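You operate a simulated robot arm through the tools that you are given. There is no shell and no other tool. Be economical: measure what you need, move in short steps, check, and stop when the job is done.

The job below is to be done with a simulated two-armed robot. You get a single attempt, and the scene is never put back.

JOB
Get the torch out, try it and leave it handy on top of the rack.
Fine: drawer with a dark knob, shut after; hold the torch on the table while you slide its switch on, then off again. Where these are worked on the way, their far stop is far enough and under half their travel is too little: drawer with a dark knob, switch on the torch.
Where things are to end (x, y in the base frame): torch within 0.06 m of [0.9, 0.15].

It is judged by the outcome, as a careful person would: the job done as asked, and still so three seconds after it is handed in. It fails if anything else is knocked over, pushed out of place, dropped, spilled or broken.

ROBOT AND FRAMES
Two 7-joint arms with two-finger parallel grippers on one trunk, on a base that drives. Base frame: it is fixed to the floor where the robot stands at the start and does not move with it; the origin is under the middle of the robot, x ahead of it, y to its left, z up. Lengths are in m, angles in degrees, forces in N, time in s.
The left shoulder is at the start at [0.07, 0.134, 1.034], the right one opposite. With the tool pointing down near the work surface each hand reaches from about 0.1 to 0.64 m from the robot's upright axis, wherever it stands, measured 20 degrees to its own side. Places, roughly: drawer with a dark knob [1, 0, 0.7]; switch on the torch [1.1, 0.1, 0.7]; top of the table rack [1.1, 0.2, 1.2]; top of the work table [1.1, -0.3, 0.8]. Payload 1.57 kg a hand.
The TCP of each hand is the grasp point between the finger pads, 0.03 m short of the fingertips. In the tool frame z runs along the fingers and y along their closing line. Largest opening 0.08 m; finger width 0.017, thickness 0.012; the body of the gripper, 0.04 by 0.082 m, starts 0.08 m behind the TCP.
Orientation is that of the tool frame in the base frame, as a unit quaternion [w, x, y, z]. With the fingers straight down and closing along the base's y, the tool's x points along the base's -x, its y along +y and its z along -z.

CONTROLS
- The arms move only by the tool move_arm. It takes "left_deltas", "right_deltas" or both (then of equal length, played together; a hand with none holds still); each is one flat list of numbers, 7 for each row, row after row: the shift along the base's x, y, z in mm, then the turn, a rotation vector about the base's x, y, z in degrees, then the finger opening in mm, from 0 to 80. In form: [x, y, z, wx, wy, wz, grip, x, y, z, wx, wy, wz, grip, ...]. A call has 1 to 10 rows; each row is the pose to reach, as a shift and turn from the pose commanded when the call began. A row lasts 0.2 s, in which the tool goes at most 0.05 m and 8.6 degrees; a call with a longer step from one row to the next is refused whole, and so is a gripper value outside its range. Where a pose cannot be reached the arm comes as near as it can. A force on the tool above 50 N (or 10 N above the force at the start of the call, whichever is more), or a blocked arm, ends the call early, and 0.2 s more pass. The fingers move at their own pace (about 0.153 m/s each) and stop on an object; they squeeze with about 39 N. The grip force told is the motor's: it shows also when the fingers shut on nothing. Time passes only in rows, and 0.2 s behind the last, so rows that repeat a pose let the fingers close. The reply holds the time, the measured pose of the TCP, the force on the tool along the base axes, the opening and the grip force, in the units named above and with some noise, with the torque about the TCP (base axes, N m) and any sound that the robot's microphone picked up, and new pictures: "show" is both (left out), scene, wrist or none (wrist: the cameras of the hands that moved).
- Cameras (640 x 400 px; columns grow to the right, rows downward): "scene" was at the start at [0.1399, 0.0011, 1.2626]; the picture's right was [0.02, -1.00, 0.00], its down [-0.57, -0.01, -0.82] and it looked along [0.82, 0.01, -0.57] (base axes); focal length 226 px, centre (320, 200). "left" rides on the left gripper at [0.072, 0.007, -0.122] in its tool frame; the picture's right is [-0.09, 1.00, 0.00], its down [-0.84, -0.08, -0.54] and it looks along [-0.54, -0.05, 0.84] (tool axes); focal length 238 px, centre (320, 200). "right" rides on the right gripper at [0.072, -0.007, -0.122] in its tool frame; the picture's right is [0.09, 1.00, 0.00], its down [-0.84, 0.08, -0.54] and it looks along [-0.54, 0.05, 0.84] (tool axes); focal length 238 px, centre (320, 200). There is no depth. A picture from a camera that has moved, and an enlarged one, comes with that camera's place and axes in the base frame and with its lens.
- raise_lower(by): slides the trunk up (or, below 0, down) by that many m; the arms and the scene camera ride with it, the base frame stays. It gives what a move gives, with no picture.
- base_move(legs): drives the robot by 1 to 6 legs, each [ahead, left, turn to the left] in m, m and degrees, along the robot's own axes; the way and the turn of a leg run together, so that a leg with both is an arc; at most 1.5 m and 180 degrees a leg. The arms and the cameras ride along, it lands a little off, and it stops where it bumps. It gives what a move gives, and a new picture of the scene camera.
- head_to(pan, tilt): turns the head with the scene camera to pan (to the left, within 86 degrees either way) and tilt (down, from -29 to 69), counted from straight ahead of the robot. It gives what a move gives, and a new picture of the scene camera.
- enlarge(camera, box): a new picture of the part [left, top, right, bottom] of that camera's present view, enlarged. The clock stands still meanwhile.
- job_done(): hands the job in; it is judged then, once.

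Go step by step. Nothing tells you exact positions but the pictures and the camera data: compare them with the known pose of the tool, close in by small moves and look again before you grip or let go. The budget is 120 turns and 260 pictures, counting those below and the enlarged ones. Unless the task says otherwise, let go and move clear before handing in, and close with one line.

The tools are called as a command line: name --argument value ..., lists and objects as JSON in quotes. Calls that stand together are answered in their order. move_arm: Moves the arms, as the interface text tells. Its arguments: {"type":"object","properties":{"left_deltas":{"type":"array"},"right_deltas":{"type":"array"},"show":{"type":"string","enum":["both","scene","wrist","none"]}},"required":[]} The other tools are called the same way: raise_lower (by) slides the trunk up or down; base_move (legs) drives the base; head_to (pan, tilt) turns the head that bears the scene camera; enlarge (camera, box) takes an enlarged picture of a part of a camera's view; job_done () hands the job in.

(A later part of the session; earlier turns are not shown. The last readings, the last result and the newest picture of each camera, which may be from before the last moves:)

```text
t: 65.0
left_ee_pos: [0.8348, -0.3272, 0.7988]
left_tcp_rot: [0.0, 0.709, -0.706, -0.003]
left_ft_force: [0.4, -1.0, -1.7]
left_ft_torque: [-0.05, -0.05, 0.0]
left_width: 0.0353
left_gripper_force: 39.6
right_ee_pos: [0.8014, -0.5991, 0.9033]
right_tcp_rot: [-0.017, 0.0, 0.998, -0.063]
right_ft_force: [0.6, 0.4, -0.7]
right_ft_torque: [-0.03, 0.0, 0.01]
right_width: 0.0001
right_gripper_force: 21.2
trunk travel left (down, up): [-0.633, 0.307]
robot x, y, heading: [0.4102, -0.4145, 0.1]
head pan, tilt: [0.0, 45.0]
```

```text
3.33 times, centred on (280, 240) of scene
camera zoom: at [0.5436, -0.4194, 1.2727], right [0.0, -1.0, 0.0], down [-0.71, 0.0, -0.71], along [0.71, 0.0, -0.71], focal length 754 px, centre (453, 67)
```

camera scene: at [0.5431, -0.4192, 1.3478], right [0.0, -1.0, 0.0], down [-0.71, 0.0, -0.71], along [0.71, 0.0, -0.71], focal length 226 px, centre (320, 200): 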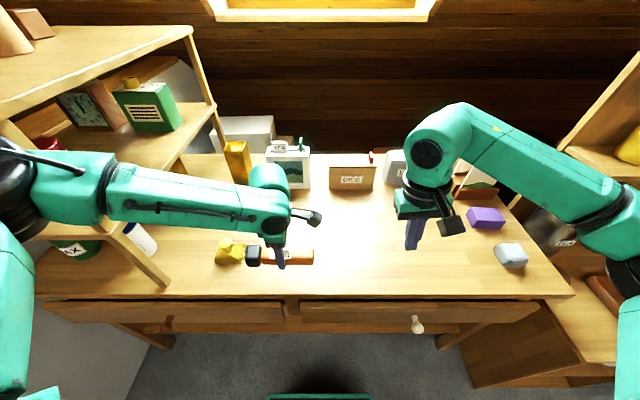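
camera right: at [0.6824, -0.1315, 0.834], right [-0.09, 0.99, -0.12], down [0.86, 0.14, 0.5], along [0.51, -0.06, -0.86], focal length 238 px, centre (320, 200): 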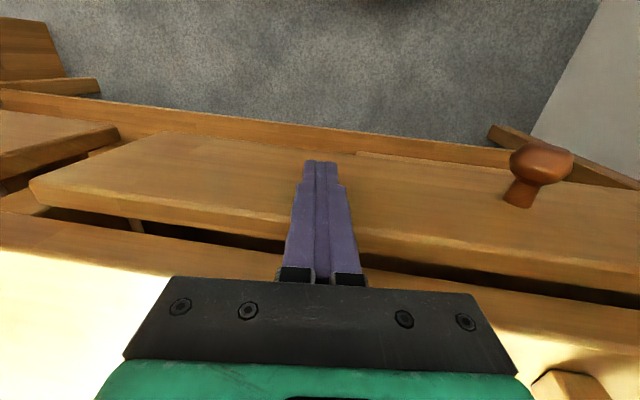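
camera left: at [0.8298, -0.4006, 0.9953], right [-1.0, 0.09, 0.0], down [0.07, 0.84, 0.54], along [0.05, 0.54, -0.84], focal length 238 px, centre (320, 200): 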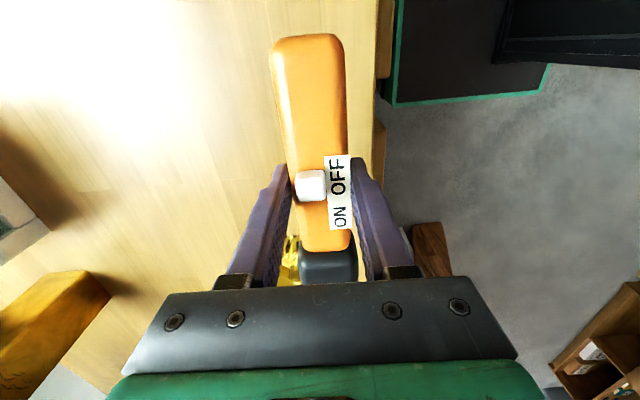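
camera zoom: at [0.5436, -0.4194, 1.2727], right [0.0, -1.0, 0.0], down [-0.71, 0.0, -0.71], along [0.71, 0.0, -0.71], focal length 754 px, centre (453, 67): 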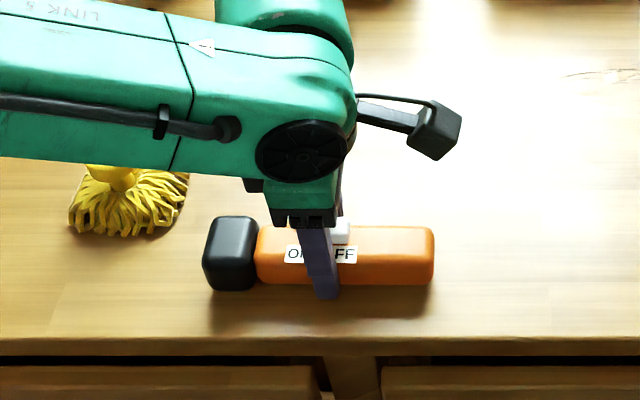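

raise_lower --by -0.006

raise_lower --by -0.006

```text
t: 65.6
left_ee_pos: [0.837, -0.3282, 0.7957]
left_tcp_rot: [-0.003, 0.709, -0.705, 0.0]
left_ft_force: [2.0, 2.6, 18.9]
left_ft_torque: [0.49, 0.33, -0.03]
left_width: 0.0355
left_gripper_force: 39.0
right_ee_pos: [0.8012, -0.5992, 0.8999]
right_tcp_rot: [-0.016, 0.002, 0.998, -0.062]
right_ft_force: [0.9, 0.5, 0.7]
right_ft_torque: [0.04, 0.03, -0.02]
right_width: 0.0
right_gripper_force: 21.0
trunk travel left (down, up): [-0.627, 0.313]
robot x, y, heading: [0.4133, -0.4166, 0.5]
head pan, tilt: [0.0, 45.0]
```

```text
t: 66.0
left_ee_pos: [0.8371, -0.3301, 0.7949]
left_tcp_rot: [-0.006, 0.709, -0.706, 0.004]
left_ft_force: [-8.3, 3.3, 22.5]
left_ft_torque: [0.25, 0.79, 0.0]
left_width: 0.0357
left_gripper_force: 39.1
right_ee_pos: [0.8005, -0.599, 0.8926]
right_tcp_rot: [-0.015, 0.001, 0.998, -0.063]
right_ft_force: [-0.8, -0.2, 0.0]
right_ft_torque: [0.02, 0.0, 0.0]
right_width: 0.0002
right_gripper_force: 20.7
trunk travel left (down, up): [-0.622, 0.318]
robot x, y, heading: [0.413, -0.422, 0.2]
head pan, tilt: [0.0, 45.0]
stopped: the force on the tool passed its limit (the readings are from after the stop); the commanded pose is now the measured one
```

The torch rests on the table. I'll open and shift the hand 7 cm to the head end, so that the switch gets free.

move_arm --left_deltas '[0, 0, 0, 0, 0, 0, 60, 0, 0, 0, 0, 0, 0, 65, 0, 0, 15, 0, 0, 0, 65, 0, 35, 15, 0, 0, 0, 65, 0, 70, 12, 0, 0, 0, 65, 0, 70, 8, 0, 0, 0, 65]' --show "both"

enlarge --camera "scene" --box '[200, 180, 360, 300]'

```text
t: 67.5
left_ee_pos: [0.8406, -0.2573, 0.8002]
left_tcp_rot: [-0.004, 0.709, -0.705, 0.003]
left_ft_force: [-0.1, -0.6, -0.5]
left_ft_torque: [0.0, 0.0, -0.02]
left_width: 0.0651
left_gripper_force: 0.2
right_ee_pos: [0.8016, -0.6, 0.8924]
right_tcp_rot: [-0.017, 0.001, 0.998, -0.062]
right_ft_force: [0.1, 0.1, 0.7]
right_ft_torque: [0.01, 0.0, 0.01]
right_width: 0.0001
right_gripper_force: 21.1
trunk travel left (down, up): [-0.622, 0.318]
robot x, y, heading: [0.4113, -0.4158, 0.0]
head pan, tilt: [0.0, 45.0]
camera scene: at [0.5438, -0.4202, 1.2617], right [0.0, -1.0, 0.0], down [-0.71, 0.0, -0.71], along [0.71, 0.0, -0.71], focal length 226 px, centre (320, 200)
camera left: at [0.8328, -0.3303, 0.9207], right [-1.0, 0.09, -0.01], down [0.07, 0.84, 0.54], along [0.05, 0.54, -0.84], focal length 238 px, centre (320, 200)
```

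scene: 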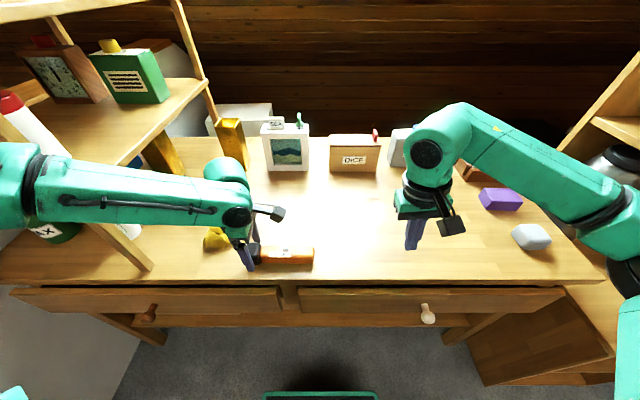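
left: 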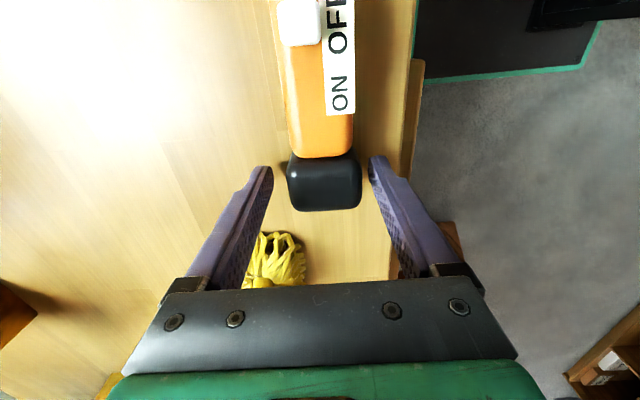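

```text
3.33 times, centred on (280, 240) of scene
camera zoom: at [0.5438, -0.4202, 1.2617], right [0.0, -1.0, 0.0], down [-0.71, 0.0, -0.71], along [0.71, 0.0, -0.71], focal length 754 px, centre (453, 67)
```

zoom: 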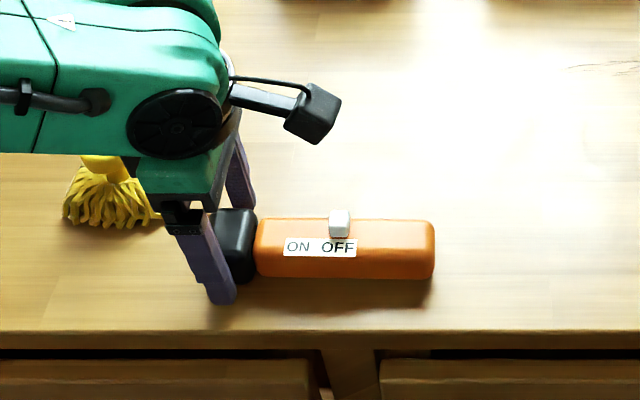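

The fingers straddle the dark head. I'll close there to hold the torch on the table.

move_arm --left_deltas '[0, 2, -4, 0, 0, 0, 65, 0, 2, -4, 0, 0, 0, 40, 0, 2, -4, 0, 0, 0, 20, 0, 2, -4, 0, 0, 0, 20]' --show "none"

enlarge --camera "scene" --box '[220, 200, 340, 290]'

```text
t: 68.5
left_ee_pos: [0.8399, -0.2548, 0.7953]
left_tcp_rot: [-0.003, 0.709, -0.705, 0.003]
left_ft_force: [0.2, 0.8, 1.8]
left_ft_torque: [0.03, 0.09, -0.08]
left_width: 0.0456
left_gripper_force: 39.0
right_ee_pos: [0.8027, -0.6001, 0.892]
right_tcp_rot: [-0.017, 0.001, 0.998, -0.063]
right_ft_force: [0.0, 0.2, -0.4]
right_ft_torque: [0.02, -0.01, 0.01]
right_width: 0.0
right_gripper_force: 21.3
trunk travel left (down, up): [-0.622, 0.318]
robot x, y, heading: [0.4076, -0.4209, -0.1]
head pan, tilt: [0.0, 45.0]
```

```text
4.44 times, centred on (280, 245) of scene
camera zoom: at [0.5431, -0.4192, 1.2618], right [0.0, -1.0, 0.0], down [-0.71, 0.0, -0.71], along [0.71, 0.0, -0.71], focal length 1006 px, centre (498, 0)
```

zoom: 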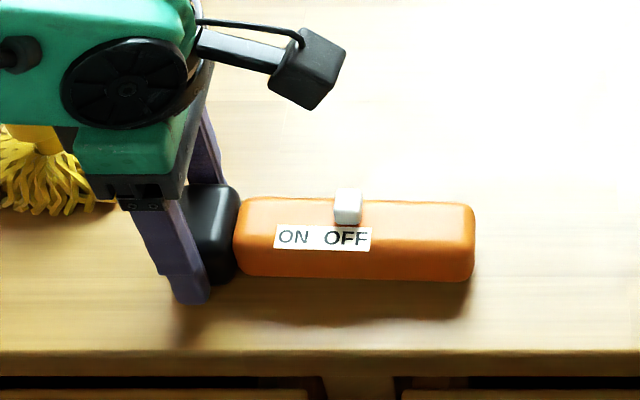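

The head is held (45.6 mm). The slider sits at about [0.843, −0.338], z 0.795–0.82. I'll turn the right hand so it points toward +y and down, closing along x, to pinch the slider.

move_arm --right_deltas '[0, 0, 20, 7.2, -2, 0, 0, 0, 0, 20, 7.2, -2, 0, 0]' --show "none"

move_arm --right_deltas '[4, 0, 0, 3.26, -3.26, 7, 40, 8, 0, 0, 6.5, -6.5, 14, 40, 12, 10, 0, 9.8, -9.8, 21, 40, 16, 20, 0, 13, -13, 28, 40, 20, 30, 0, 16.3, -16.3, 35, 40, 24, 40, 0, 19.6, -19.6, 42, 40, 28, 55, 0, 22.8, -22.8, 49, 40, 32, 70, 0, 26.1, -26.1, 56, 40, 36, 85, 0, 29.3, -29.3, 63, 40, 39, 100, 0, 32.6, -32.6, 70, 40]' --show "scene"

```text
t: 69.0
left_ee_pos: [0.8405, -0.2556, 0.7963]
left_tcp_rot: [-0.003, 0.709, -0.705, 0.003]
left_ft_force: [-0.7, -1.6, 0.7]
left_ft_torque: [-0.01, 0.09, 0.01]
left_width: 0.0458
left_gripper_force: 39.1
right_ee_pos: [0.8025, -0.5979, 0.9151]
right_tcp_rot: [0.002, 0.001, 1.0, 0.001]
right_ft_force: [0.3, 0.5, -0.5]
right_ft_torque: [0.01, 0.0, 0.0]
right_width: 0.0
right_gripper_force: 21.2
trunk travel left (down, up): [-0.622, 0.318]
robot x, y, heading: [0.408, -0.4185, 0.3]
head pan, tilt: [0.0, 45.0]
```

```text
t: 71.2
left_ee_pos: [0.839, -0.2552, 0.7966]
left_tcp_rot: [-0.004, 0.709, -0.706, 0.002]
left_ft_force: [-0.8, 1.3, 2.8]
left_ft_torque: [-0.37, 0.06, -0.12]
left_width: 0.0454
left_gripper_force: 39.5
right_ee_pos: [0.7078, -0.4544, 0.9591]
right_tcp_rot: [0.247, -0.471, 0.815, 0.228]
right_ft_force: [-0.6, -0.1, 1.3]
right_ft_torque: [0.01, 0.03, -0.02]
right_width: 0.04
right_gripper_force: 0.0
right hand out of reach, approached as far as the arm can: row 5, 6, 7, 8, 9, 10
trunk travel left (down, up): [-0.622, 0.318]
robot x, y, heading: [0.4108, -0.4172, 0.1]
head pan, tilt: [0.0, 45.0]
camera scene: at [0.5419, -0.4198, 1.2618], right [0.0, -1.0, 0.0], down [-0.71, 0.0, -0.71], along [0.71, 0.0, -0.71], focal length 226 px, centre (320, 200)
```

scene: 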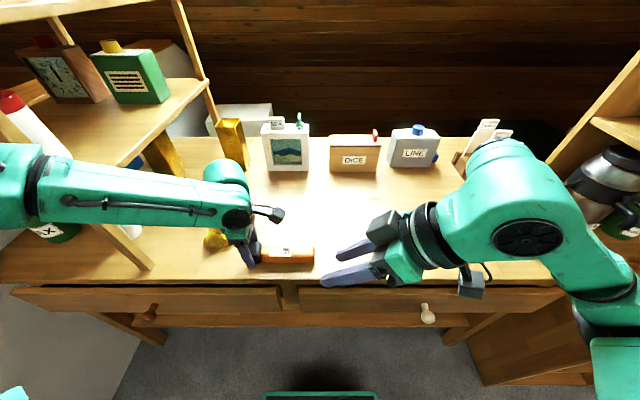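

That heading is out of the right arm's range. Instead I'll use a plain tilted right hand (closing along y), and turn the left hand round so its camera is on the far side; first open and lift the left while restoring the right.

move_arm --left_deltas '[0, 0, 0, 0, 0, 0, 65, 0, 0, 0, 0, 0, 0, 70, 0, 0, 20, 0, 0, 0, 70, 0, 0, 50, 0, 0, 0, 70, 0, 0, 80, 0, 0, 0, 70, 0, 0, 110, 0, 0, 0, 70, 0, 0, 120, 0, 0, 8, 70, 0, 0, 120, 0, 0, 0, 70]' --right_deltas '[0, -30, 0, -0.1, 5.4, -5.9, 40, 20, -50, 0, -0.3, 10.9, -11.8, 40, 40, -60, 0, -0.4, 16.4, -17.7, 40, 60, -60, 0, -0.5, 21.8, -23.6, 40, 80, -60, 0, -0.7, 27.3, -29.5, 40, 100, -50, 0, -0.8, 32.8, -35.5, 40, 118, -40, 0, -1, 38.2, -41.4, 40, 134, -26, -10, -1.1, 43.7, -47.3, 40]' --show "scene"

```text
t: 73.0
left_ee_pos: [0.8396, -0.2546, 0.9174]
left_tcp_rot: [-0.002, 0.709, -0.705, 0.002]
left_ft_force: [-0.6, 0.7, 0.4]
left_ft_torque: [0.02, 0.0, 0.01]
left_width: 0.07
left_gripper_force: 0.1
right_ee_pos: [0.8444, -0.4836, 0.9459]
right_tcp_rot: [-0.003, 0.003, 0.966, 0.258]
right_ft_force: [-0.4, -0.1, 1.4]
right_ft_torque: [0.0, 0.01, 0.02]
right_width: 0.0401
right_gripper_force: 0.1
trunk travel left (down, up): [-0.622, 0.318]
robot x, y, heading: [0.4123, -0.419, 0.3]
head pan, tilt: [0.0, 45.0]
camera scene: at [0.5443, -0.4185, 1.2616], right [0.0, -1.0, 0.0], down [-0.71, 0.0, -0.71], along [0.71, 0.0, -0.71], focal length 226 px, centre (320, 200)
```

scene: 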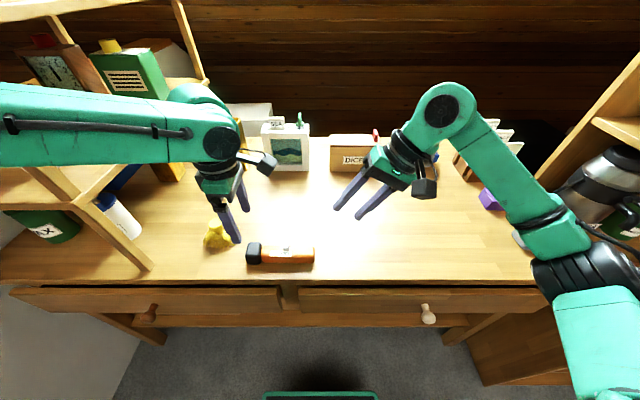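

The right hand is ready. Now turning the left hand −180° in place.

move_arm --left_deltas '[0, 0, 0, 0, 0, -8.5, 70, 0, 0, 0, 0, 0, -17, 70, 0, 0, 0, 0, 0, -25.5, 70, 0, 0, 0, 0, 0, -34, 70, 0, 0, 0, 0, 0, -42.5, 70, 0, 0, 0, 0, 0, -51, 70, 0, 0, 0, 0, 0, -59.5, 70, 0, 0, 0, 0, 0, -68, 70, 0, 0, 0, 0, 0, -76.5, 70, 0, 0, 0, 0, 0, -85, 70]' --show "none"

move_arm --left_deltas '[0, 0, 0, 0, 0, -8.5, 70, 0, 0, 0, 0, 0, -17, 70, 0, 0, 0, 0, 0, -25.5, 70, 0, 0, 0, 0, 0, -34, 70, 0, 0, 0, 0, 0, -42.5, 70, 0, 0, 0, 0, 0, -51, 70, 0, 0, 0, 0, 0, -59.5, 70, 0, 0, 0, 0, 0, -68, 70, 0, 0, 0, 0, 0, -76.5, 70, 0, 0, 0, 0, 0, -85, 70]' --show "none"

move_arm --left_deltas '[0, 0, 0, 0, 0, -5, 70, 0, 0, 0, 0, 0, -10, 70, 0, 0, 0, 0, 0, -10, 70]' --show "both"

```text
t: 75.2
left_ee_pos: [0.838, -0.2551, 0.9159]
left_tcp_rot: [0.001, -0.045, 0.999, -0.004]
left_ft_force: [0.1, 0.8, 0.0]
left_ft_torque: [-0.01, -0.02, -0.03]
left_width: 0.0699
left_gripper_force: 0.1
right_ee_pos: [0.8436, -0.4832, 0.9477]
right_tcp_rot: [-0.002, 0.001, 0.966, 0.259]
right_ft_force: [0.1, 0.2, -0.4]
right_ft_torque: [0.01, 0.02, 0.0]
right_width: 0.0401
right_gripper_force: 0.1
trunk travel left (down, up): [-0.622, 0.318]
robot x, y, heading: [0.41, -0.4173, 0.3]
head pan, tilt: [0.0, 45.0]
```

```text
t: 77.5
left_ee_pos: [0.8391, -0.2556, 0.9153]
left_tcp_rot: [-0.002, 0.642, 0.767, -0.004]
left_ft_force: [0.2, -0.5, -1.0]
left_ft_torque: [0.0, 0.02, -0.03]
left_width: 0.0703
left_gripper_force: 0.1
right_ee_pos: [0.8437, -0.4844, 0.9479]
right_tcp_rot: [-0.002, 0.002, 0.966, 0.258]
right_ft_force: [0.2, -0.5, 0.1]
right_ft_torque: [-0.01, 0.04, 0.0]
right_width: 0.0399
right_gripper_force: 0.0
trunk travel left (down, up): [-0.622, 0.318]
robot x, y, heading: [0.4121, -0.4184, 0.0]
head pan, tilt: [0.0, 45.0]
```

```text
t: 78.2
left_ee_pos: [0.8399, -0.2561, 0.9166]
left_tcp_rot: [-0.002, 0.706, 0.708, -0.004]
left_ft_force: [0.0, 0.4, 0.3]
left_ft_torque: [-0.02, -0.01, -0.03]
left_width: 0.07
left_gripper_force: 0.0
right_ee_pos: [0.8431, -0.4845, 0.9469]
right_tcp_rot: [-0.003, 0.002, 0.966, 0.259]
right_ft_force: [-0.5, -0.8, -0.3]
right_ft_torque: [0.0, -0.03, -0.02]
right_width: 0.0401
right_gripper_force: 0.0
trunk travel left (down, up): [-0.622, 0.318]
robot x, y, heading: [0.409, -0.4158, 0.0]
head pan, tilt: [0.0, 45.0]
camera scene: at [0.5435, -0.4193, 1.2617], right [0.0, -1.0, 0.0], down [-0.71, 0.0, -0.71], along [0.71, 0.0, -0.71], focal length 226 px, centre (320, 200)
camera left: at [0.8469, -0.1848, 1.0366], right [1.0, -0.09, -0.01], down [-0.07, -0.84, 0.54], along [-0.06, -0.54, -0.84], focal length 238 px, centre (320, 200)
```

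scene: 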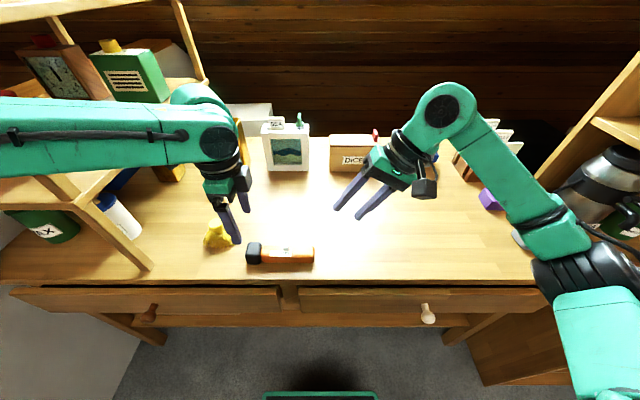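
left: 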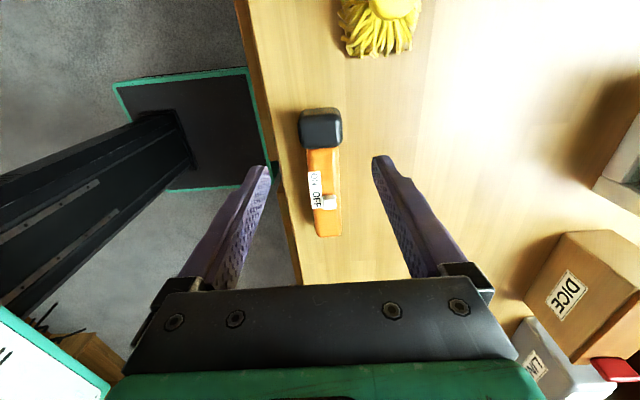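

The head is right beneath at [0.838, −0.256]. I'll descend and grip it again.

move_arm --left_deltas '[-2, 0, -40, 0, 0, 0, 70, -2, 0, -80, 0, 0, 0, 70, -2, 0, -110, 0, 0, 0, 70, -2, 0, -120, 0, 0, 0, 70, -2, 0, -120, 0, 0, 0, 40, -2, 0, -120, 0, 0, 0, 20, -2, 0, -120, 0, 0, 0, 20]' --show "wrist"

enlarge --camera "scene" --box '[220, 200, 340, 290]'

```text
t: 79.8
left_ee_pos: [0.8352, -0.2558, 0.7957]
left_tcp_rot: [-0.002, 0.705, 0.709, -0.004]
left_ft_force: [0.9, 0.7, 0.3]
left_ft_torque: [-0.15, -0.09, 0.09]
left_width: 0.0456
left_gripper_force: 39.0
right_ee_pos: [0.8447, -0.4835, 0.9468]
right_tcp_rot: [-0.003, 0.002, 0.966, 0.259]
right_ft_force: [0.4, 0.0, 1.3]
right_ft_torque: [-0.02, 0.0, 0.03]
right_width: 0.04
right_gripper_force: 0.0
trunk travel left (down, up): [-0.622, 0.318]
robot x, y, heading: [0.408, -0.4223, 0.3]
head pan, tilt: [0.0, 45.0]
camera left: at [0.843, -0.1837, 0.9173], right [1.0, -0.09, -0.01], down [-0.07, -0.84, 0.54], along [-0.05, -0.54, -0.84], focal length 238 px, centre (320, 200)
```

left: 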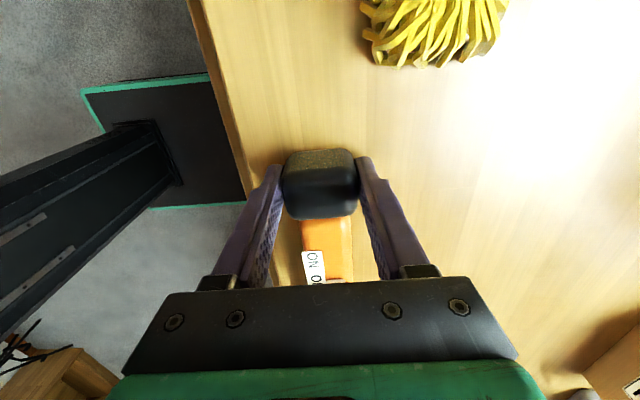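

```text
4.44 times, centred on (280, 245) of scene
camera zoom: at [0.5436, -0.4194, 1.2617], right [0.0, -1.0, 0.0], down [-0.71, 0.0, -0.71], along [0.71, 0.0, -0.71], focal length 1006 px, centre (498, 0)
```

zoom: 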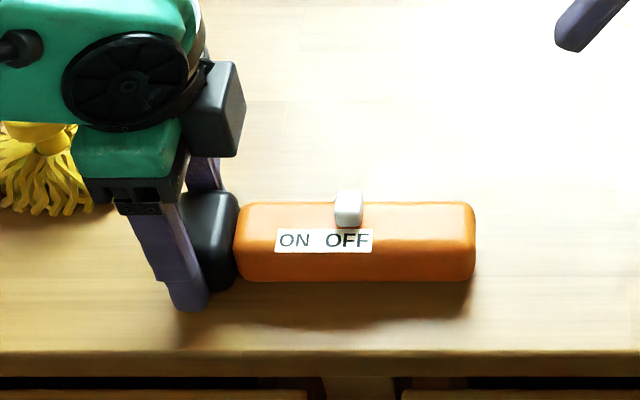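

The torch is held at the head and the slider is at about [0.84, −0.338]. I'll bring the right fingertips above it and check.

move_arm --right_deltas '[-2, 30, -10, 0, 0, 0, 30, -4, 60, -20, 0, 0, 0, 30, -5, 95, -35, 0, 0, 0, 30, -5, 128, -50, 0, 0, 0, 30, -5, 130, -66, 0, 0, 0, 30, -5, 130, -66, 0, 0, 0, 30]' --show "wrist"

enlarge --camera "scene" --box '[220, 180, 380, 290]'

```text
t: 81.2
left_ee_pos: [0.836, -0.2566, 0.796]
left_tcp_rot: [-0.002, 0.705, 0.709, -0.004]
left_ft_force: [-0.1, -0.6, 0.9]
left_ft_torque: [0.02, -0.1, 0.02]
left_width: 0.0454
left_gripper_force: 39.1
right_ee_pos: [0.8394, -0.3515, 0.8811]
right_tcp_rot: [0.0, 0.001, 0.966, 0.259]
right_ft_force: [-0.1, 0.0, -0.2]
right_ft_torque: [0.0, -0.01, 0.02]
right_width: 0.0301
right_gripper_force: 0.1
trunk travel left (down, up): [-0.622, 0.318]
robot x, y, heading: [0.4106, -0.4233, 0.1]
head pan, tilt: [0.0, 45.0]
camera right: at [0.7678, -0.4192, 0.9842], right [-0.09, 0.86, 0.5], down [0.84, -0.21, 0.5], along [0.54, 0.46, -0.71], focal length 238 px, centre (320, 200)
```

right: 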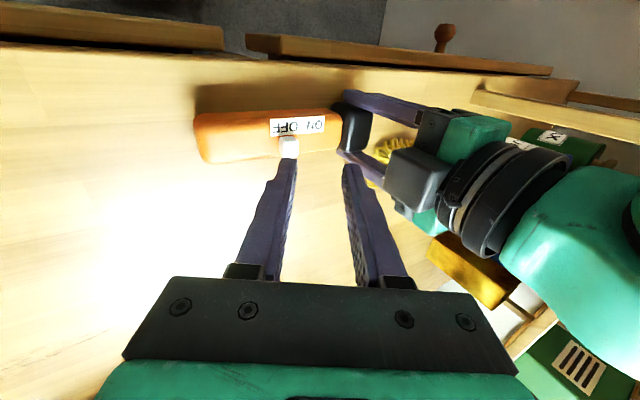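

```text
3.64 times, centred on (300, 235) of scene
camera zoom: at [0.5435, -0.4193, 1.2617], right [0.0, -1.0, 0.0], down [-0.71, 0.0, -0.71], along [0.71, 0.0, -0.71], focal length 823 px, centre (393, 73)
```

zoom: 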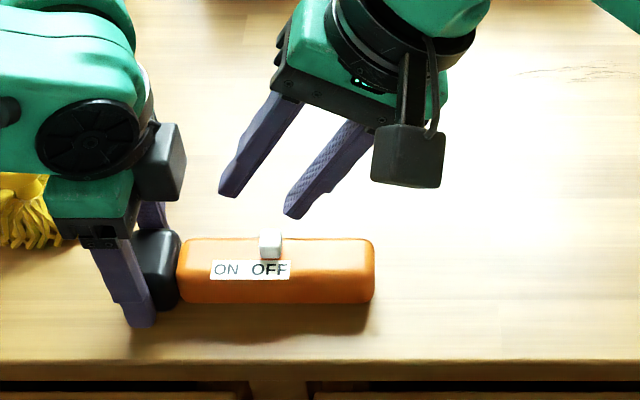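

The slider reads [0.839, −0.340] from this view too. I'll descend with a narrower opening to just around it.

move_arm --right_deltas '[0, -4, -20, 0, 0, 0, 26, 0, -4, -38, 0, 0, 0, 26, 0, -4, -38, 0, 0, 0, 26]' --show "wrist"

enlarge --camera "scene" --box '[230, 200, 350, 280]'

enlarge --camera "right" --box '[200, 80, 440, 240]'

```text
t: 82.0
left_ee_pos: [0.8354, -0.2557, 0.796]
left_tcp_rot: [-0.002, 0.705, 0.709, -0.004]
left_ft_force: [0.4, 0.0, 0.1]
left_ft_torque: [0.05, -0.05, 0.05]
left_width: 0.0456
left_gripper_force: 38.6
right_ee_pos: [0.8368, -0.3581, 0.8435]
right_tcp_rot: [-0.001, 0.002, 0.966, 0.259]
right_ft_force: [-0.4, 0.1, -0.3]
right_ft_torque: [-0.01, 0.0, -0.04]
right_width: 0.0259
right_gripper_force: 0.0
trunk travel left (down, up): [-0.622, 0.318]
robot x, y, heading: [0.4122, -0.4176, 0.2]
head pan, tilt: [0.0, 45.0]
camera right: at [0.766, -0.4249, 0.946], right [-0.09, 0.86, 0.5], down [0.84, -0.21, 0.5], along [0.54, 0.46, -0.71], focal length 238 px, centre (320, 200)
```

right: 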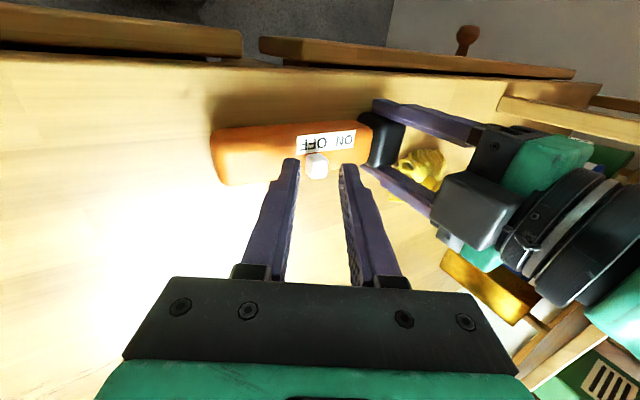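

```text
5.00 times, centred on (290, 240) of scene
camera zoom: at [0.5435, -0.4193, 1.2617], right [0.0, -1.0, 0.0], down [-0.71, 0.0, -0.71], along [0.71, 0.0, -0.71], focal length 1131 px, centre (470, 0)
```

zoom: 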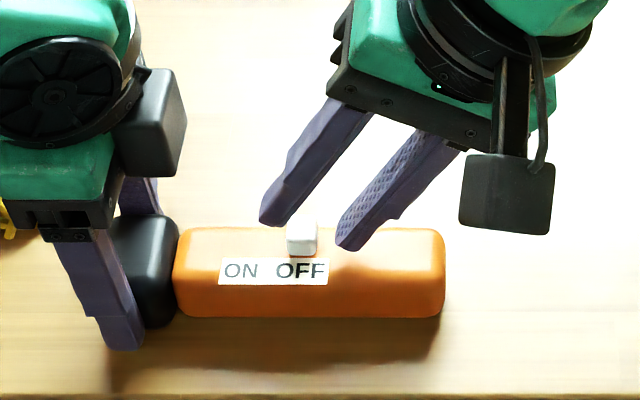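

```text
2.50 times, centred on (320, 160) of right
camera zoom: at [0.766, -0.4249, 0.946], right [-0.09, 0.86, 0.5], down [0.84, -0.21, 0.5], along [0.54, 0.46, -0.71], focal length 596 px, centre (320, 300)
```

zoom: 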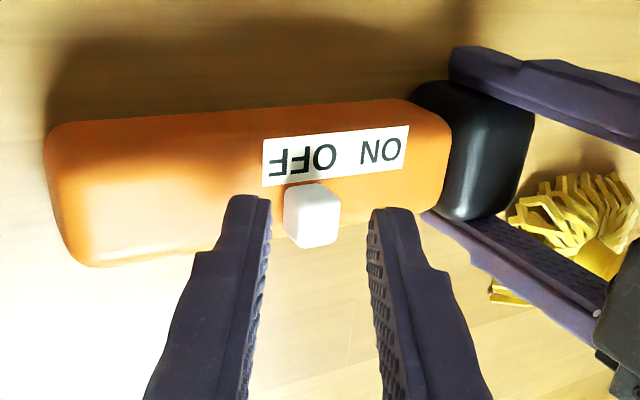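

The slider is between the fingertips. I'll go 9 mm lower and push it toward +y (ON) in small steps.

move_arm --right_deltas '[1, 2, -9, 0, 0, 0, 24, 1, 2, -9, 0, 0, 0, 22, 1, 7, -9, 0, 0, 0, 22, 1, 12, -9, 0, 0, 0, 22, 1, 17, -9, 0, 0, 0, 22]' --show "none"

enlarge --camera "scene" --box '[230, 200, 350, 280]'

enlarge --camera "right" --box '[200, 80, 440, 240]'

```text
t: 83.2
left_ee_pos: [0.8359, -0.2557, 0.7959]
left_tcp_rot: [-0.002, 0.705, 0.709, -0.004]
left_ft_force: [0.4, 1.8, -0.1]
left_ft_torque: [0.03, -0.08, 0.04]
left_width: 0.0457
left_gripper_force: 38.8
right_ee_pos: [0.8399, -0.339, 0.8351]
right_tcp_rot: [-0.001, 0.001, 0.966, 0.259]
right_ft_force: [0.3, -2.0, 1.8]
right_ft_torque: [-0.08, 0.02, -0.01]
right_width: 0.0228
right_gripper_force: 0.8
trunk travel left (down, up): [-0.622, 0.318]
robot x, y, heading: [0.4135, -0.4185, -0.2]
head pan, tilt: [0.0, 45.0]
```

```text
5.00 times, centred on (290, 240) of scene
camera zoom: at [0.5434, -0.4193, 1.2618], right [0.0, -1.0, 0.0], down [-0.71, 0.0, -0.71], along [0.71, 0.0, -0.71], focal length 1131 px, centre (470, 0)
```

zoom: 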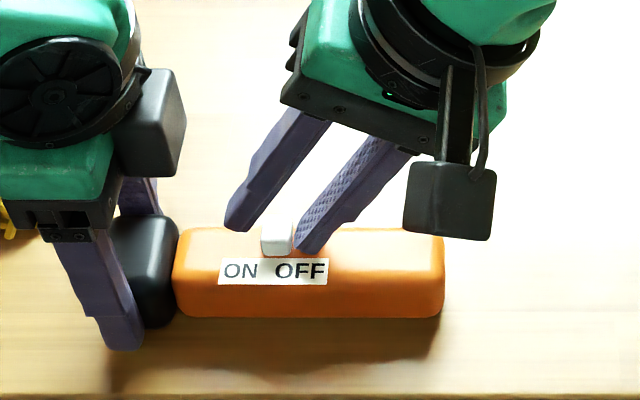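

```text
2.50 times, centred on (320, 160) of right
camera zoom: at [0.7693, -0.406, 0.9378], right [-0.09, 0.86, 0.5], down [0.84, -0.21, 0.51], along [0.54, 0.46, -0.7], focal length 596 px, centre (320, 300)
```

zoom: 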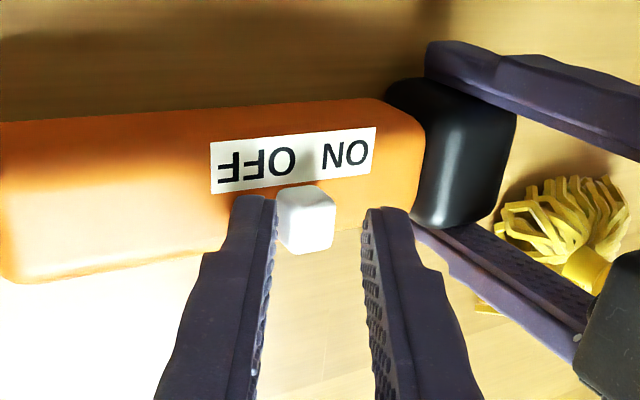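

The slider is moving with about 2 N. I'll push on to its ON stop.

move_arm --right_deltas '[0, 5, 0, 0, 0, 0, 22, 0, 10, 0, 0, 0, 0, 22, 0, 14, 0, 0, 0, 0, 22, 0, 18, 0, 0, 0, 0, 22]' --show "none"

enlarge --camera "scene" --box '[230, 200, 350, 280]'

enlarge --camera "right" --box '[200, 80, 440, 240]'

```text
t: 84.2
left_ee_pos: [0.8355, -0.2538, 0.7962]
left_tcp_rot: [-0.004, 0.705, 0.709, -0.002]
left_ft_force: [-2.8, 0.1, 8.4]
left_ft_torque: [-0.22, -0.12, -0.12]
left_width: 0.0455
left_gripper_force: 39.1
right_ee_pos: [0.8416, -0.3237, 0.8366]
right_tcp_rot: [-0.001, 0.003, 0.966, 0.258]
right_ft_force: [-0.6, -1.6, 0.1]
right_ft_torque: [-0.08, -0.03, -0.01]
right_width: 0.023
right_gripper_force: 0.8
trunk travel left (down, up): [-0.622, 0.318]
robot x, y, heading: [0.4086, -0.4177, 0.0]
head pan, tilt: [0.0, 45.0]
stopped in row 4 (right hand): the force on the tool passed its limit (the readings are from after the stop); the commanded pose is now the measured one
```

```text
5.00 times, centred on (290, 240) of scene
camera zoom: at [0.5419, -0.4196, 1.2617], right [0.0, -1.0, 0.0], down [-0.71, 0.0, -0.71], along [0.71, 0.0, -0.71], focal length 1131 px, centre (470, 0)
```

zoom: 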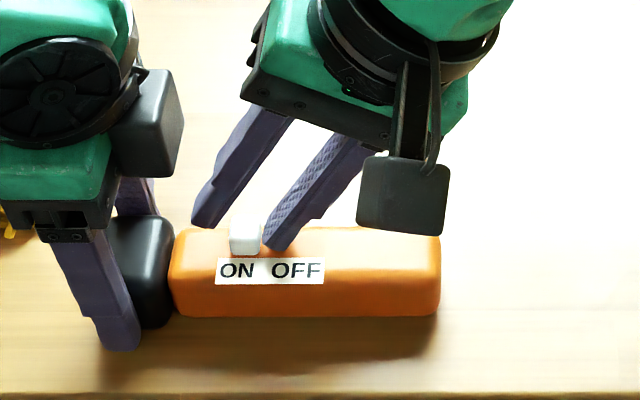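

```text
2.50 times, centred on (320, 160) of right
camera zoom: at [0.7691, -0.3907, 0.9394], right [-0.09, 0.86, 0.5], down [0.84, -0.21, 0.51], along [0.54, 0.46, -0.71], focal length 596 px, centre (320, 300)
```

zoom: 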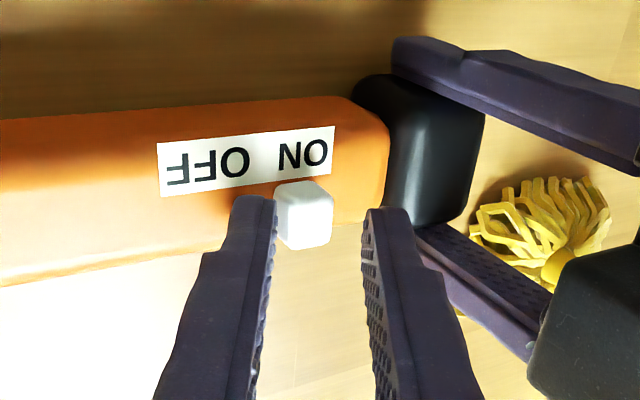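

The slider is at its ON stop (force rise, knob over "ON"). Now I'll narrow the fingers slightly and draw it back toward −y (OFF).

move_arm --right_deltas '[0, -2, -1, 0, 0, 0, 17, 0, -3, -2, 0, 0, 0, 17, 0, -8, -2, 0, 0, 0, 17, 0, -13, -2, 0, 0, 0, 17, 0, -18, -2, 0, 0, 0, 17]' --show "none"

enlarge --camera "scene" --box '[230, 200, 350, 280]'

```text
t: 85.4
left_ee_pos: [0.8347, -0.2546, 0.7969]
left_tcp_rot: [-0.005, 0.704, 0.71, -0.001]
left_ft_force: [1.9, -0.7, 12.7]
left_ft_torque: [-0.21, -0.36, 0.02]
left_width: 0.0456
left_gripper_force: 39.6
right_ee_pos: [0.8411, -0.3427, 0.8354]
right_tcp_rot: [-0.001, 0.003, 0.966, 0.258]
right_ft_force: [-0.1, 0.6, 1.3]
right_ft_torque: [0.0, 0.0, 0.02]
right_width: 0.0172
right_gripper_force: 0.4
trunk travel left (down, up): [-0.622, 0.318]
robot x, y, heading: [0.4105, -0.4216, 0.1]
head pan, tilt: [0.0, 45.0]
```

```text
5.00 times, centred on (290, 240) of scene
camera zoom: at [0.5419, -0.4204, 1.262], right [0.0, -1.0, 0.0], down [-0.71, 0.0, -0.71], along [0.71, 0.0, -0.71], focal length 1131 px, centre (470, 0)
```

zoom: 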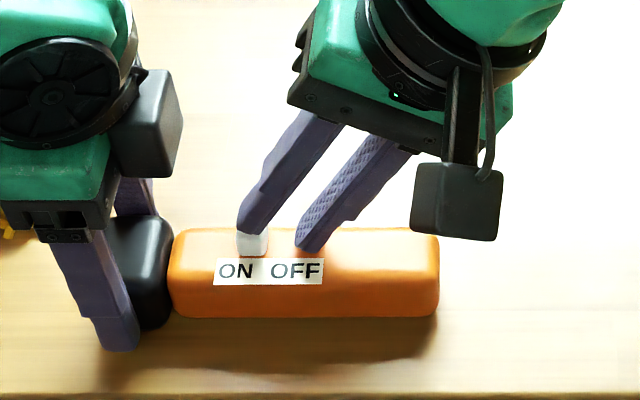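

The upper finger rode up over the slider, so I must grip lower. I'll lift, re-centre over the slider with a wider opening, and come down lower.

move_arm --right_deltas '[0, 0, 15, 0, 0, 0, 26, 0, 12, 15, 0, 0, 0, 27, 0, 12, 15, 0, 0, 0, 27, 0, 12, 5, 0, 0, 0, 27, 0, 12, 0, 0, 0, 0, 27, 0, 12, -3, 0, 0, 0, 27, 0, 12, -6, 0, 0, 0, 27]' --show "none"

enlarge --camera "scene" --box '[230, 200, 350, 280]'

enlarge --camera "right" --box '[200, 80, 440, 240]'

```text
t: 87.1
left_ee_pos: [0.8335, -0.2544, 0.7962]
left_tcp_rot: [-0.006, 0.702, 0.712, 0.001]
left_ft_force: [-2.1, -0.2, 9.2]
left_ft_torque: [0.3, -0.3, -0.06]
left_width: 0.0456
left_gripper_force: 39.0
right_ee_pos: [0.8409, -0.3308, 0.8353]
right_tcp_rot: [0.002, 0.002, 0.965, 0.263]
right_ft_force: [-1.6, -2.4, 11.5]
right_ft_torque: [-0.22, 0.08, 0.0]
right_width: 0.0247
right_gripper_force: 0.0
trunk travel left (down, up): [-0.622, 0.318]
robot x, y, heading: [0.4079, -0.4194, 0.4]
head pan, tilt: [0.0, 45.0]
stopped in row 7 (right hand): the force on the tool passed its limit (the readings are from after the stop); the commanded pose is now the measured one
```

```text
5.00 times, centred on (290, 240) of scene
camera zoom: at [0.5397, -0.4212, 1.262], right [0.0, -1.0, 0.0], down [-0.7, 0.0, -0.71], along [0.71, 0.0, -0.7], focal length 1131 px, centre (470, 0)
```

zoom: 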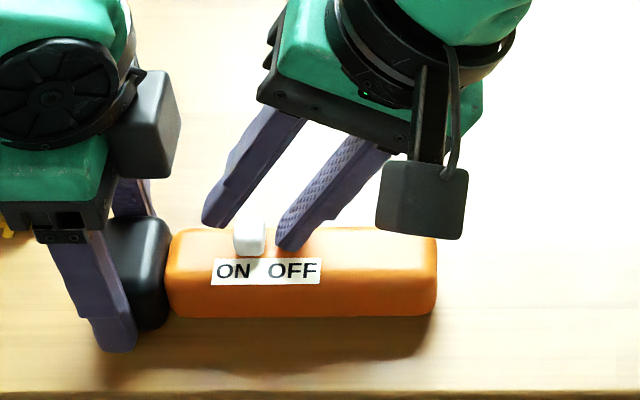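

```text
2.50 times, centred on (320, 160) of right
camera zoom: at [0.7684, -0.3983, 0.9369], right [-0.09, 0.86, 0.5], down [0.83, -0.21, 0.51], along [0.54, 0.47, -0.7], focal length 596 px, centre (320, 300)
```

zoom: 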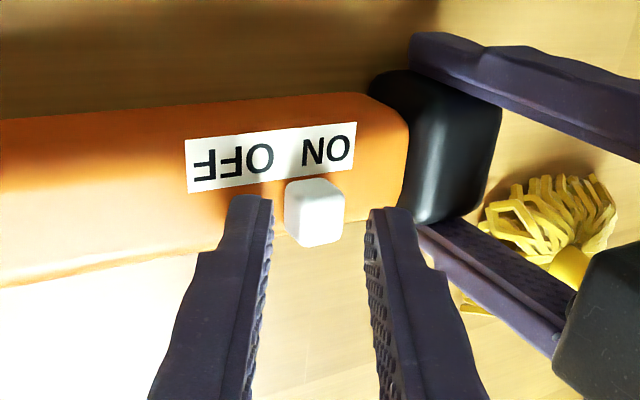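

The lower finger touches the torch top, so this is as low as it goes when open. I'll pinch the slider here, pressing down slightly as the fingers close, then drag it to −y.

move_arm --right_deltas '[0, 0, 1, 0, 0, 0, 22, 0, 1, 0, 0, 0, 0, 17, 0, 1, -2, 0, 0, 0, 12, 0, 1, -2, 0, 0, 0, 8, 0, 1, -2, 0, 0, 0, 8]' --show "none"

enlarge --camera "scene" --box '[230, 200, 350, 280]'

```text
t: 88.3
left_ee_pos: [0.8335, -0.2532, 0.7963]
left_tcp_rot: [-0.007, 0.702, 0.712, 0.0]
left_ft_force: [2.5, -1.6, 10.0]
left_ft_torque: [0.19, -0.6, 0.01]
left_width: 0.0458
left_gripper_force: 38.7
right_ee_pos: [0.8411, -0.3293, 0.8326]
right_tcp_rot: [0.002, 0.002, 0.965, 0.263]
right_ft_force: [0.4, 0.2, 18.9]
right_ft_torque: [0.21, -0.1, 0.06]
right_width: 0.0141
right_gripper_force: 31.0
trunk travel left (down, up): [-0.622, 0.318]
robot x, y, heading: [0.4091, -0.4185, 0.0]
head pan, tilt: [0.0, 45.0]
```

```text
5.00 times, centred on (290, 240) of scene
camera zoom: at [0.5399, -0.4214, 1.2623], right [0.0, -1.0, 0.0], down [-0.7, 0.0, -0.71], along [0.71, 0.0, -0.7], focal length 1131 px, centre (470, 0)
```

zoom: 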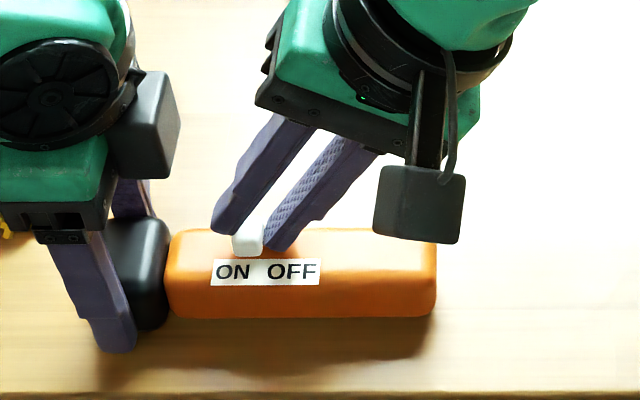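

The slider is pinched (14 mm). Dragging it back toward OFF.

move_arm --right_deltas '[0, -4, 1, 0, 0, 0, 6, 0, -9, 1, 0, 0, 0, 6, 0, -14, 1, 0, 0, 0, 6, 0, -19, 1, 0, 0, 0, 6, 0, -24, 1, 0, 0, 0, 6, 0, -28, 1, 0, 0, 0, 6, 0, -31, 1, 0, 0, 0, 6]' --show "none"

enlarge --camera "scene" --box '[230, 200, 350, 280]'

```text
t: 89.9
left_ee_pos: [0.8329, -0.2538, 0.7962]
left_tcp_rot: [-0.003, 0.703, 0.711, -0.002]
left_ft_force: [1.7, -15.1, 17.1]
left_ft_torque: [0.58, -0.42, 0.07]
left_width: 0.0455
left_gripper_force: 39.4
right_ee_pos: [0.8415, -0.3587, 0.8321]
right_tcp_rot: [0.0, 0.0, 0.965, 0.261]
right_ft_force: [0.9, 19.7, 10.5]
right_ft_torque: [0.49, -0.32, -0.02]
right_width: 0.0141
right_gripper_force: 30.5
trunk travel left (down, up): [-0.622, 0.318]
robot x, y, heading: [0.412, -0.4175, 0.2]
head pan, tilt: [0.0, 45.0]
```

```text
5.00 times, centred on (290, 240) of scene
camera zoom: at [0.5399, -0.42, 1.2621], right [0.0, -1.0, 0.0], down [-0.7, 0.0, -0.71], along [0.71, 0.0, -0.7], focal length 1131 px, centre (470, 0)
```

zoom: 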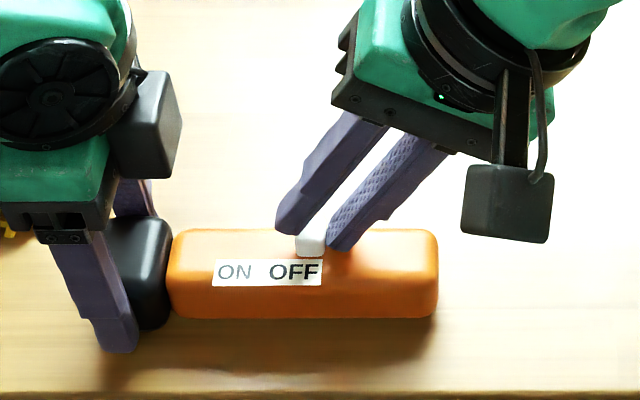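

The slider is back at its OFF stop (20 N resistance). I'll open the right fingers, lift away, and check.

move_arm --right_deltas '[0, 3, 0, 0, 0, 0, 14, 0, 3, 0, 0, 0, 0, 26, 0, 3, 2, 0, 0, 0, 28, 0, 0, 25, 0, 0, 0, 28, 0, -20, 55, 0, 0, 0, 28, 0, -50, 85, 0, 0, 0, 28, 0, -85, 110, 0, 0, 0, 28, 0, -125, 120, 0, 0, 0, 28]' --show "none"

enlarge --camera "scene" --box '[210, 180, 370, 290]'

enlarge --camera "right" --box '[150, 50, 470, 250]'

```text
t: 91.7
left_ee_pos: [0.8329, -0.2534, 0.7963]
left_tcp_rot: [-0.007, 0.702, 0.712, 0.0]
left_ft_force: [-0.7, -1.0, 23.5]
left_ft_torque: [-0.38, -0.54, -0.03]
left_width: 0.0459
left_gripper_force: 38.5
right_ee_pos: [0.8421, -0.4863, 0.9545]
right_tcp_rot: [0.002, 0.001, 0.965, 0.261]
right_ft_force: [0.1, -0.3, 0.1]
right_ft_torque: [-0.01, -0.01, -0.03]
right_width: 0.0278
right_gripper_force: 0.1
trunk travel left (down, up): [-0.622, 0.318]
robot x, y, heading: [0.4137, -0.4199, 0.4]
head pan, tilt: [0.0, 45.0]
```

```text
3.64 times, centred on (290, 235) of scene
camera zoom: at [0.5402, -0.4218, 1.2621], right [0.0, -1.0, 0.0], down [-0.71, 0.0, -0.71], along [0.71, 0.0, -0.71], focal length 823 px, centre (429, 73)
```

zoom: 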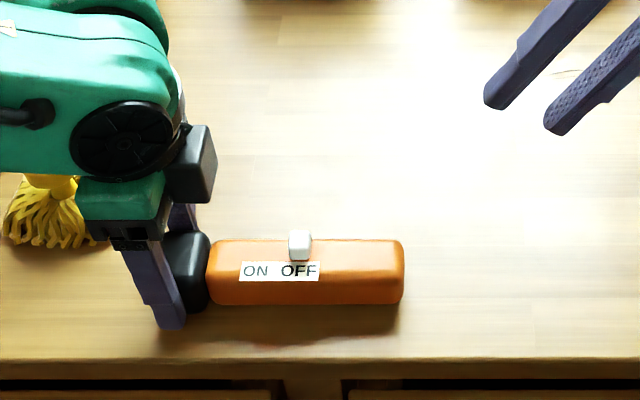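

```text
2.00 times, centred on (310, 150) of right
camera zoom: at [0.77, -0.553, 1.0562], right [-0.09, 0.86, 0.5], down [0.84, -0.21, 0.51], along [0.54, 0.47, -0.7], focal length 477 px, centre (340, 300)
```

zoom: 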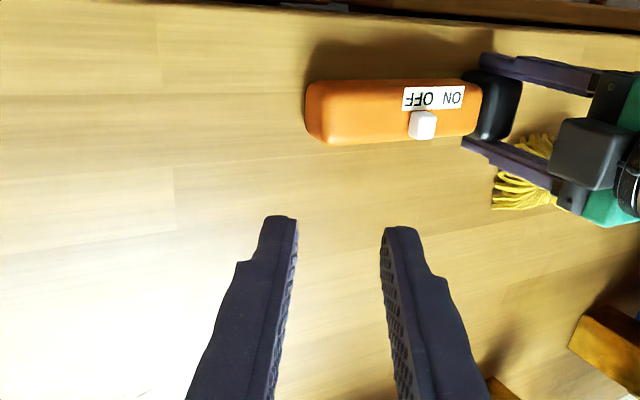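

The slider is back exactly at its starting OFF place. Now I'll shift the left grip from the head to the torch's middle for carrying.

move_arm --left_deltas '[0, 0, 1, 0, 0, 0, 60, 0, 0, 4, 0, 0, 0, 65, 0, -5, 18, 0, 0, 0, 65, 0, -35, 18, 0, 0, 0, 65, 2, -62, 18, 0, 0, 0, 65, 2, -62, 5, 0, 0, 0, 65, 2, -62, 3, 0, 0, 0, 65]' --right_deltas '[0, -20, 0, 0, 0, 0, 28, 0, -50, 10, 0, 0, 0, 28, 0, -80, 20, 0, 0, 0, 28, -20, -110, 30, 0, 0, 0, 28, -40, -130, 40, 0, 0, 0, 28, -50, -140, 40, 0, 0, 0, 28, -50, -140, 40, 0, 0, 0, 28]' --show "scene"

enlarge --camera "left" --box '[0, 0, 640, 400]'

```text
t: 93.3
left_ee_pos: [0.8397, -0.3134, 0.7969]
left_tcp_rot: [-0.008, 0.703, 0.711, -0.002]
left_ft_force: [1.1, -0.3, 0.4]
left_ft_torque: [0.03, -0.03, -0.01]
left_width: 0.0653
left_gripper_force: 0.1
right_ee_pos: [0.7933, -0.6258, 0.9933]
right_tcp_rot: [0.0, 0.003, 0.966, 0.26]
right_ft_force: [0.3, -0.7, 0.8]
right_ft_torque: [0.03, 0.02, -0.03]
right_width: 0.028
right_gripper_force: 0.0
trunk travel left (down, up): [-0.622, 0.318]
robot x, y, heading: [0.4094, -0.4193, 0.2]
head pan, tilt: [0.0, 45.0]
camera scene: at [0.5436, -0.42, 1.2617], right [0.0, -1.0, 0.0], down [-0.71, 0.0, -0.71], along [0.71, 0.0, -0.71], focal length 226 px, centre (320, 200)
```

scene: 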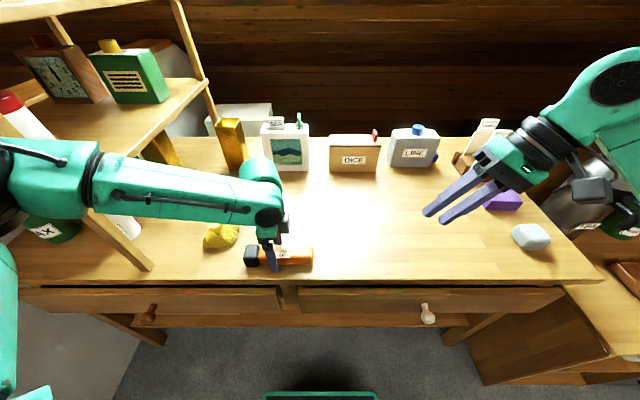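

```text
1.00 times, centred on (320, 200) of left
camera zoom: at [0.8466, -0.243, 0.919], right [1.0, -0.08, -0.01], down [-0.06, -0.84, 0.54], along [-0.05, -0.53, -0.84], focal length 238 px, centre (320, 200)
```

zoom: 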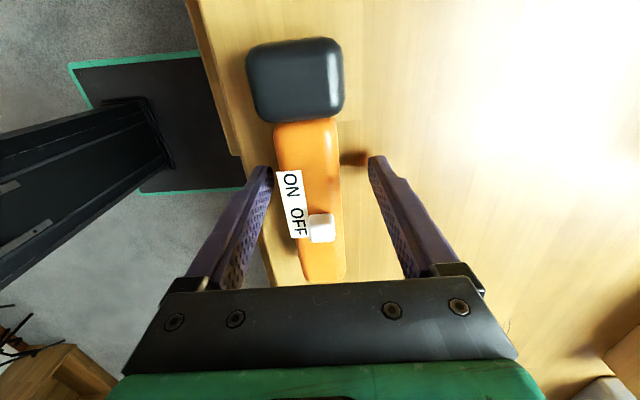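

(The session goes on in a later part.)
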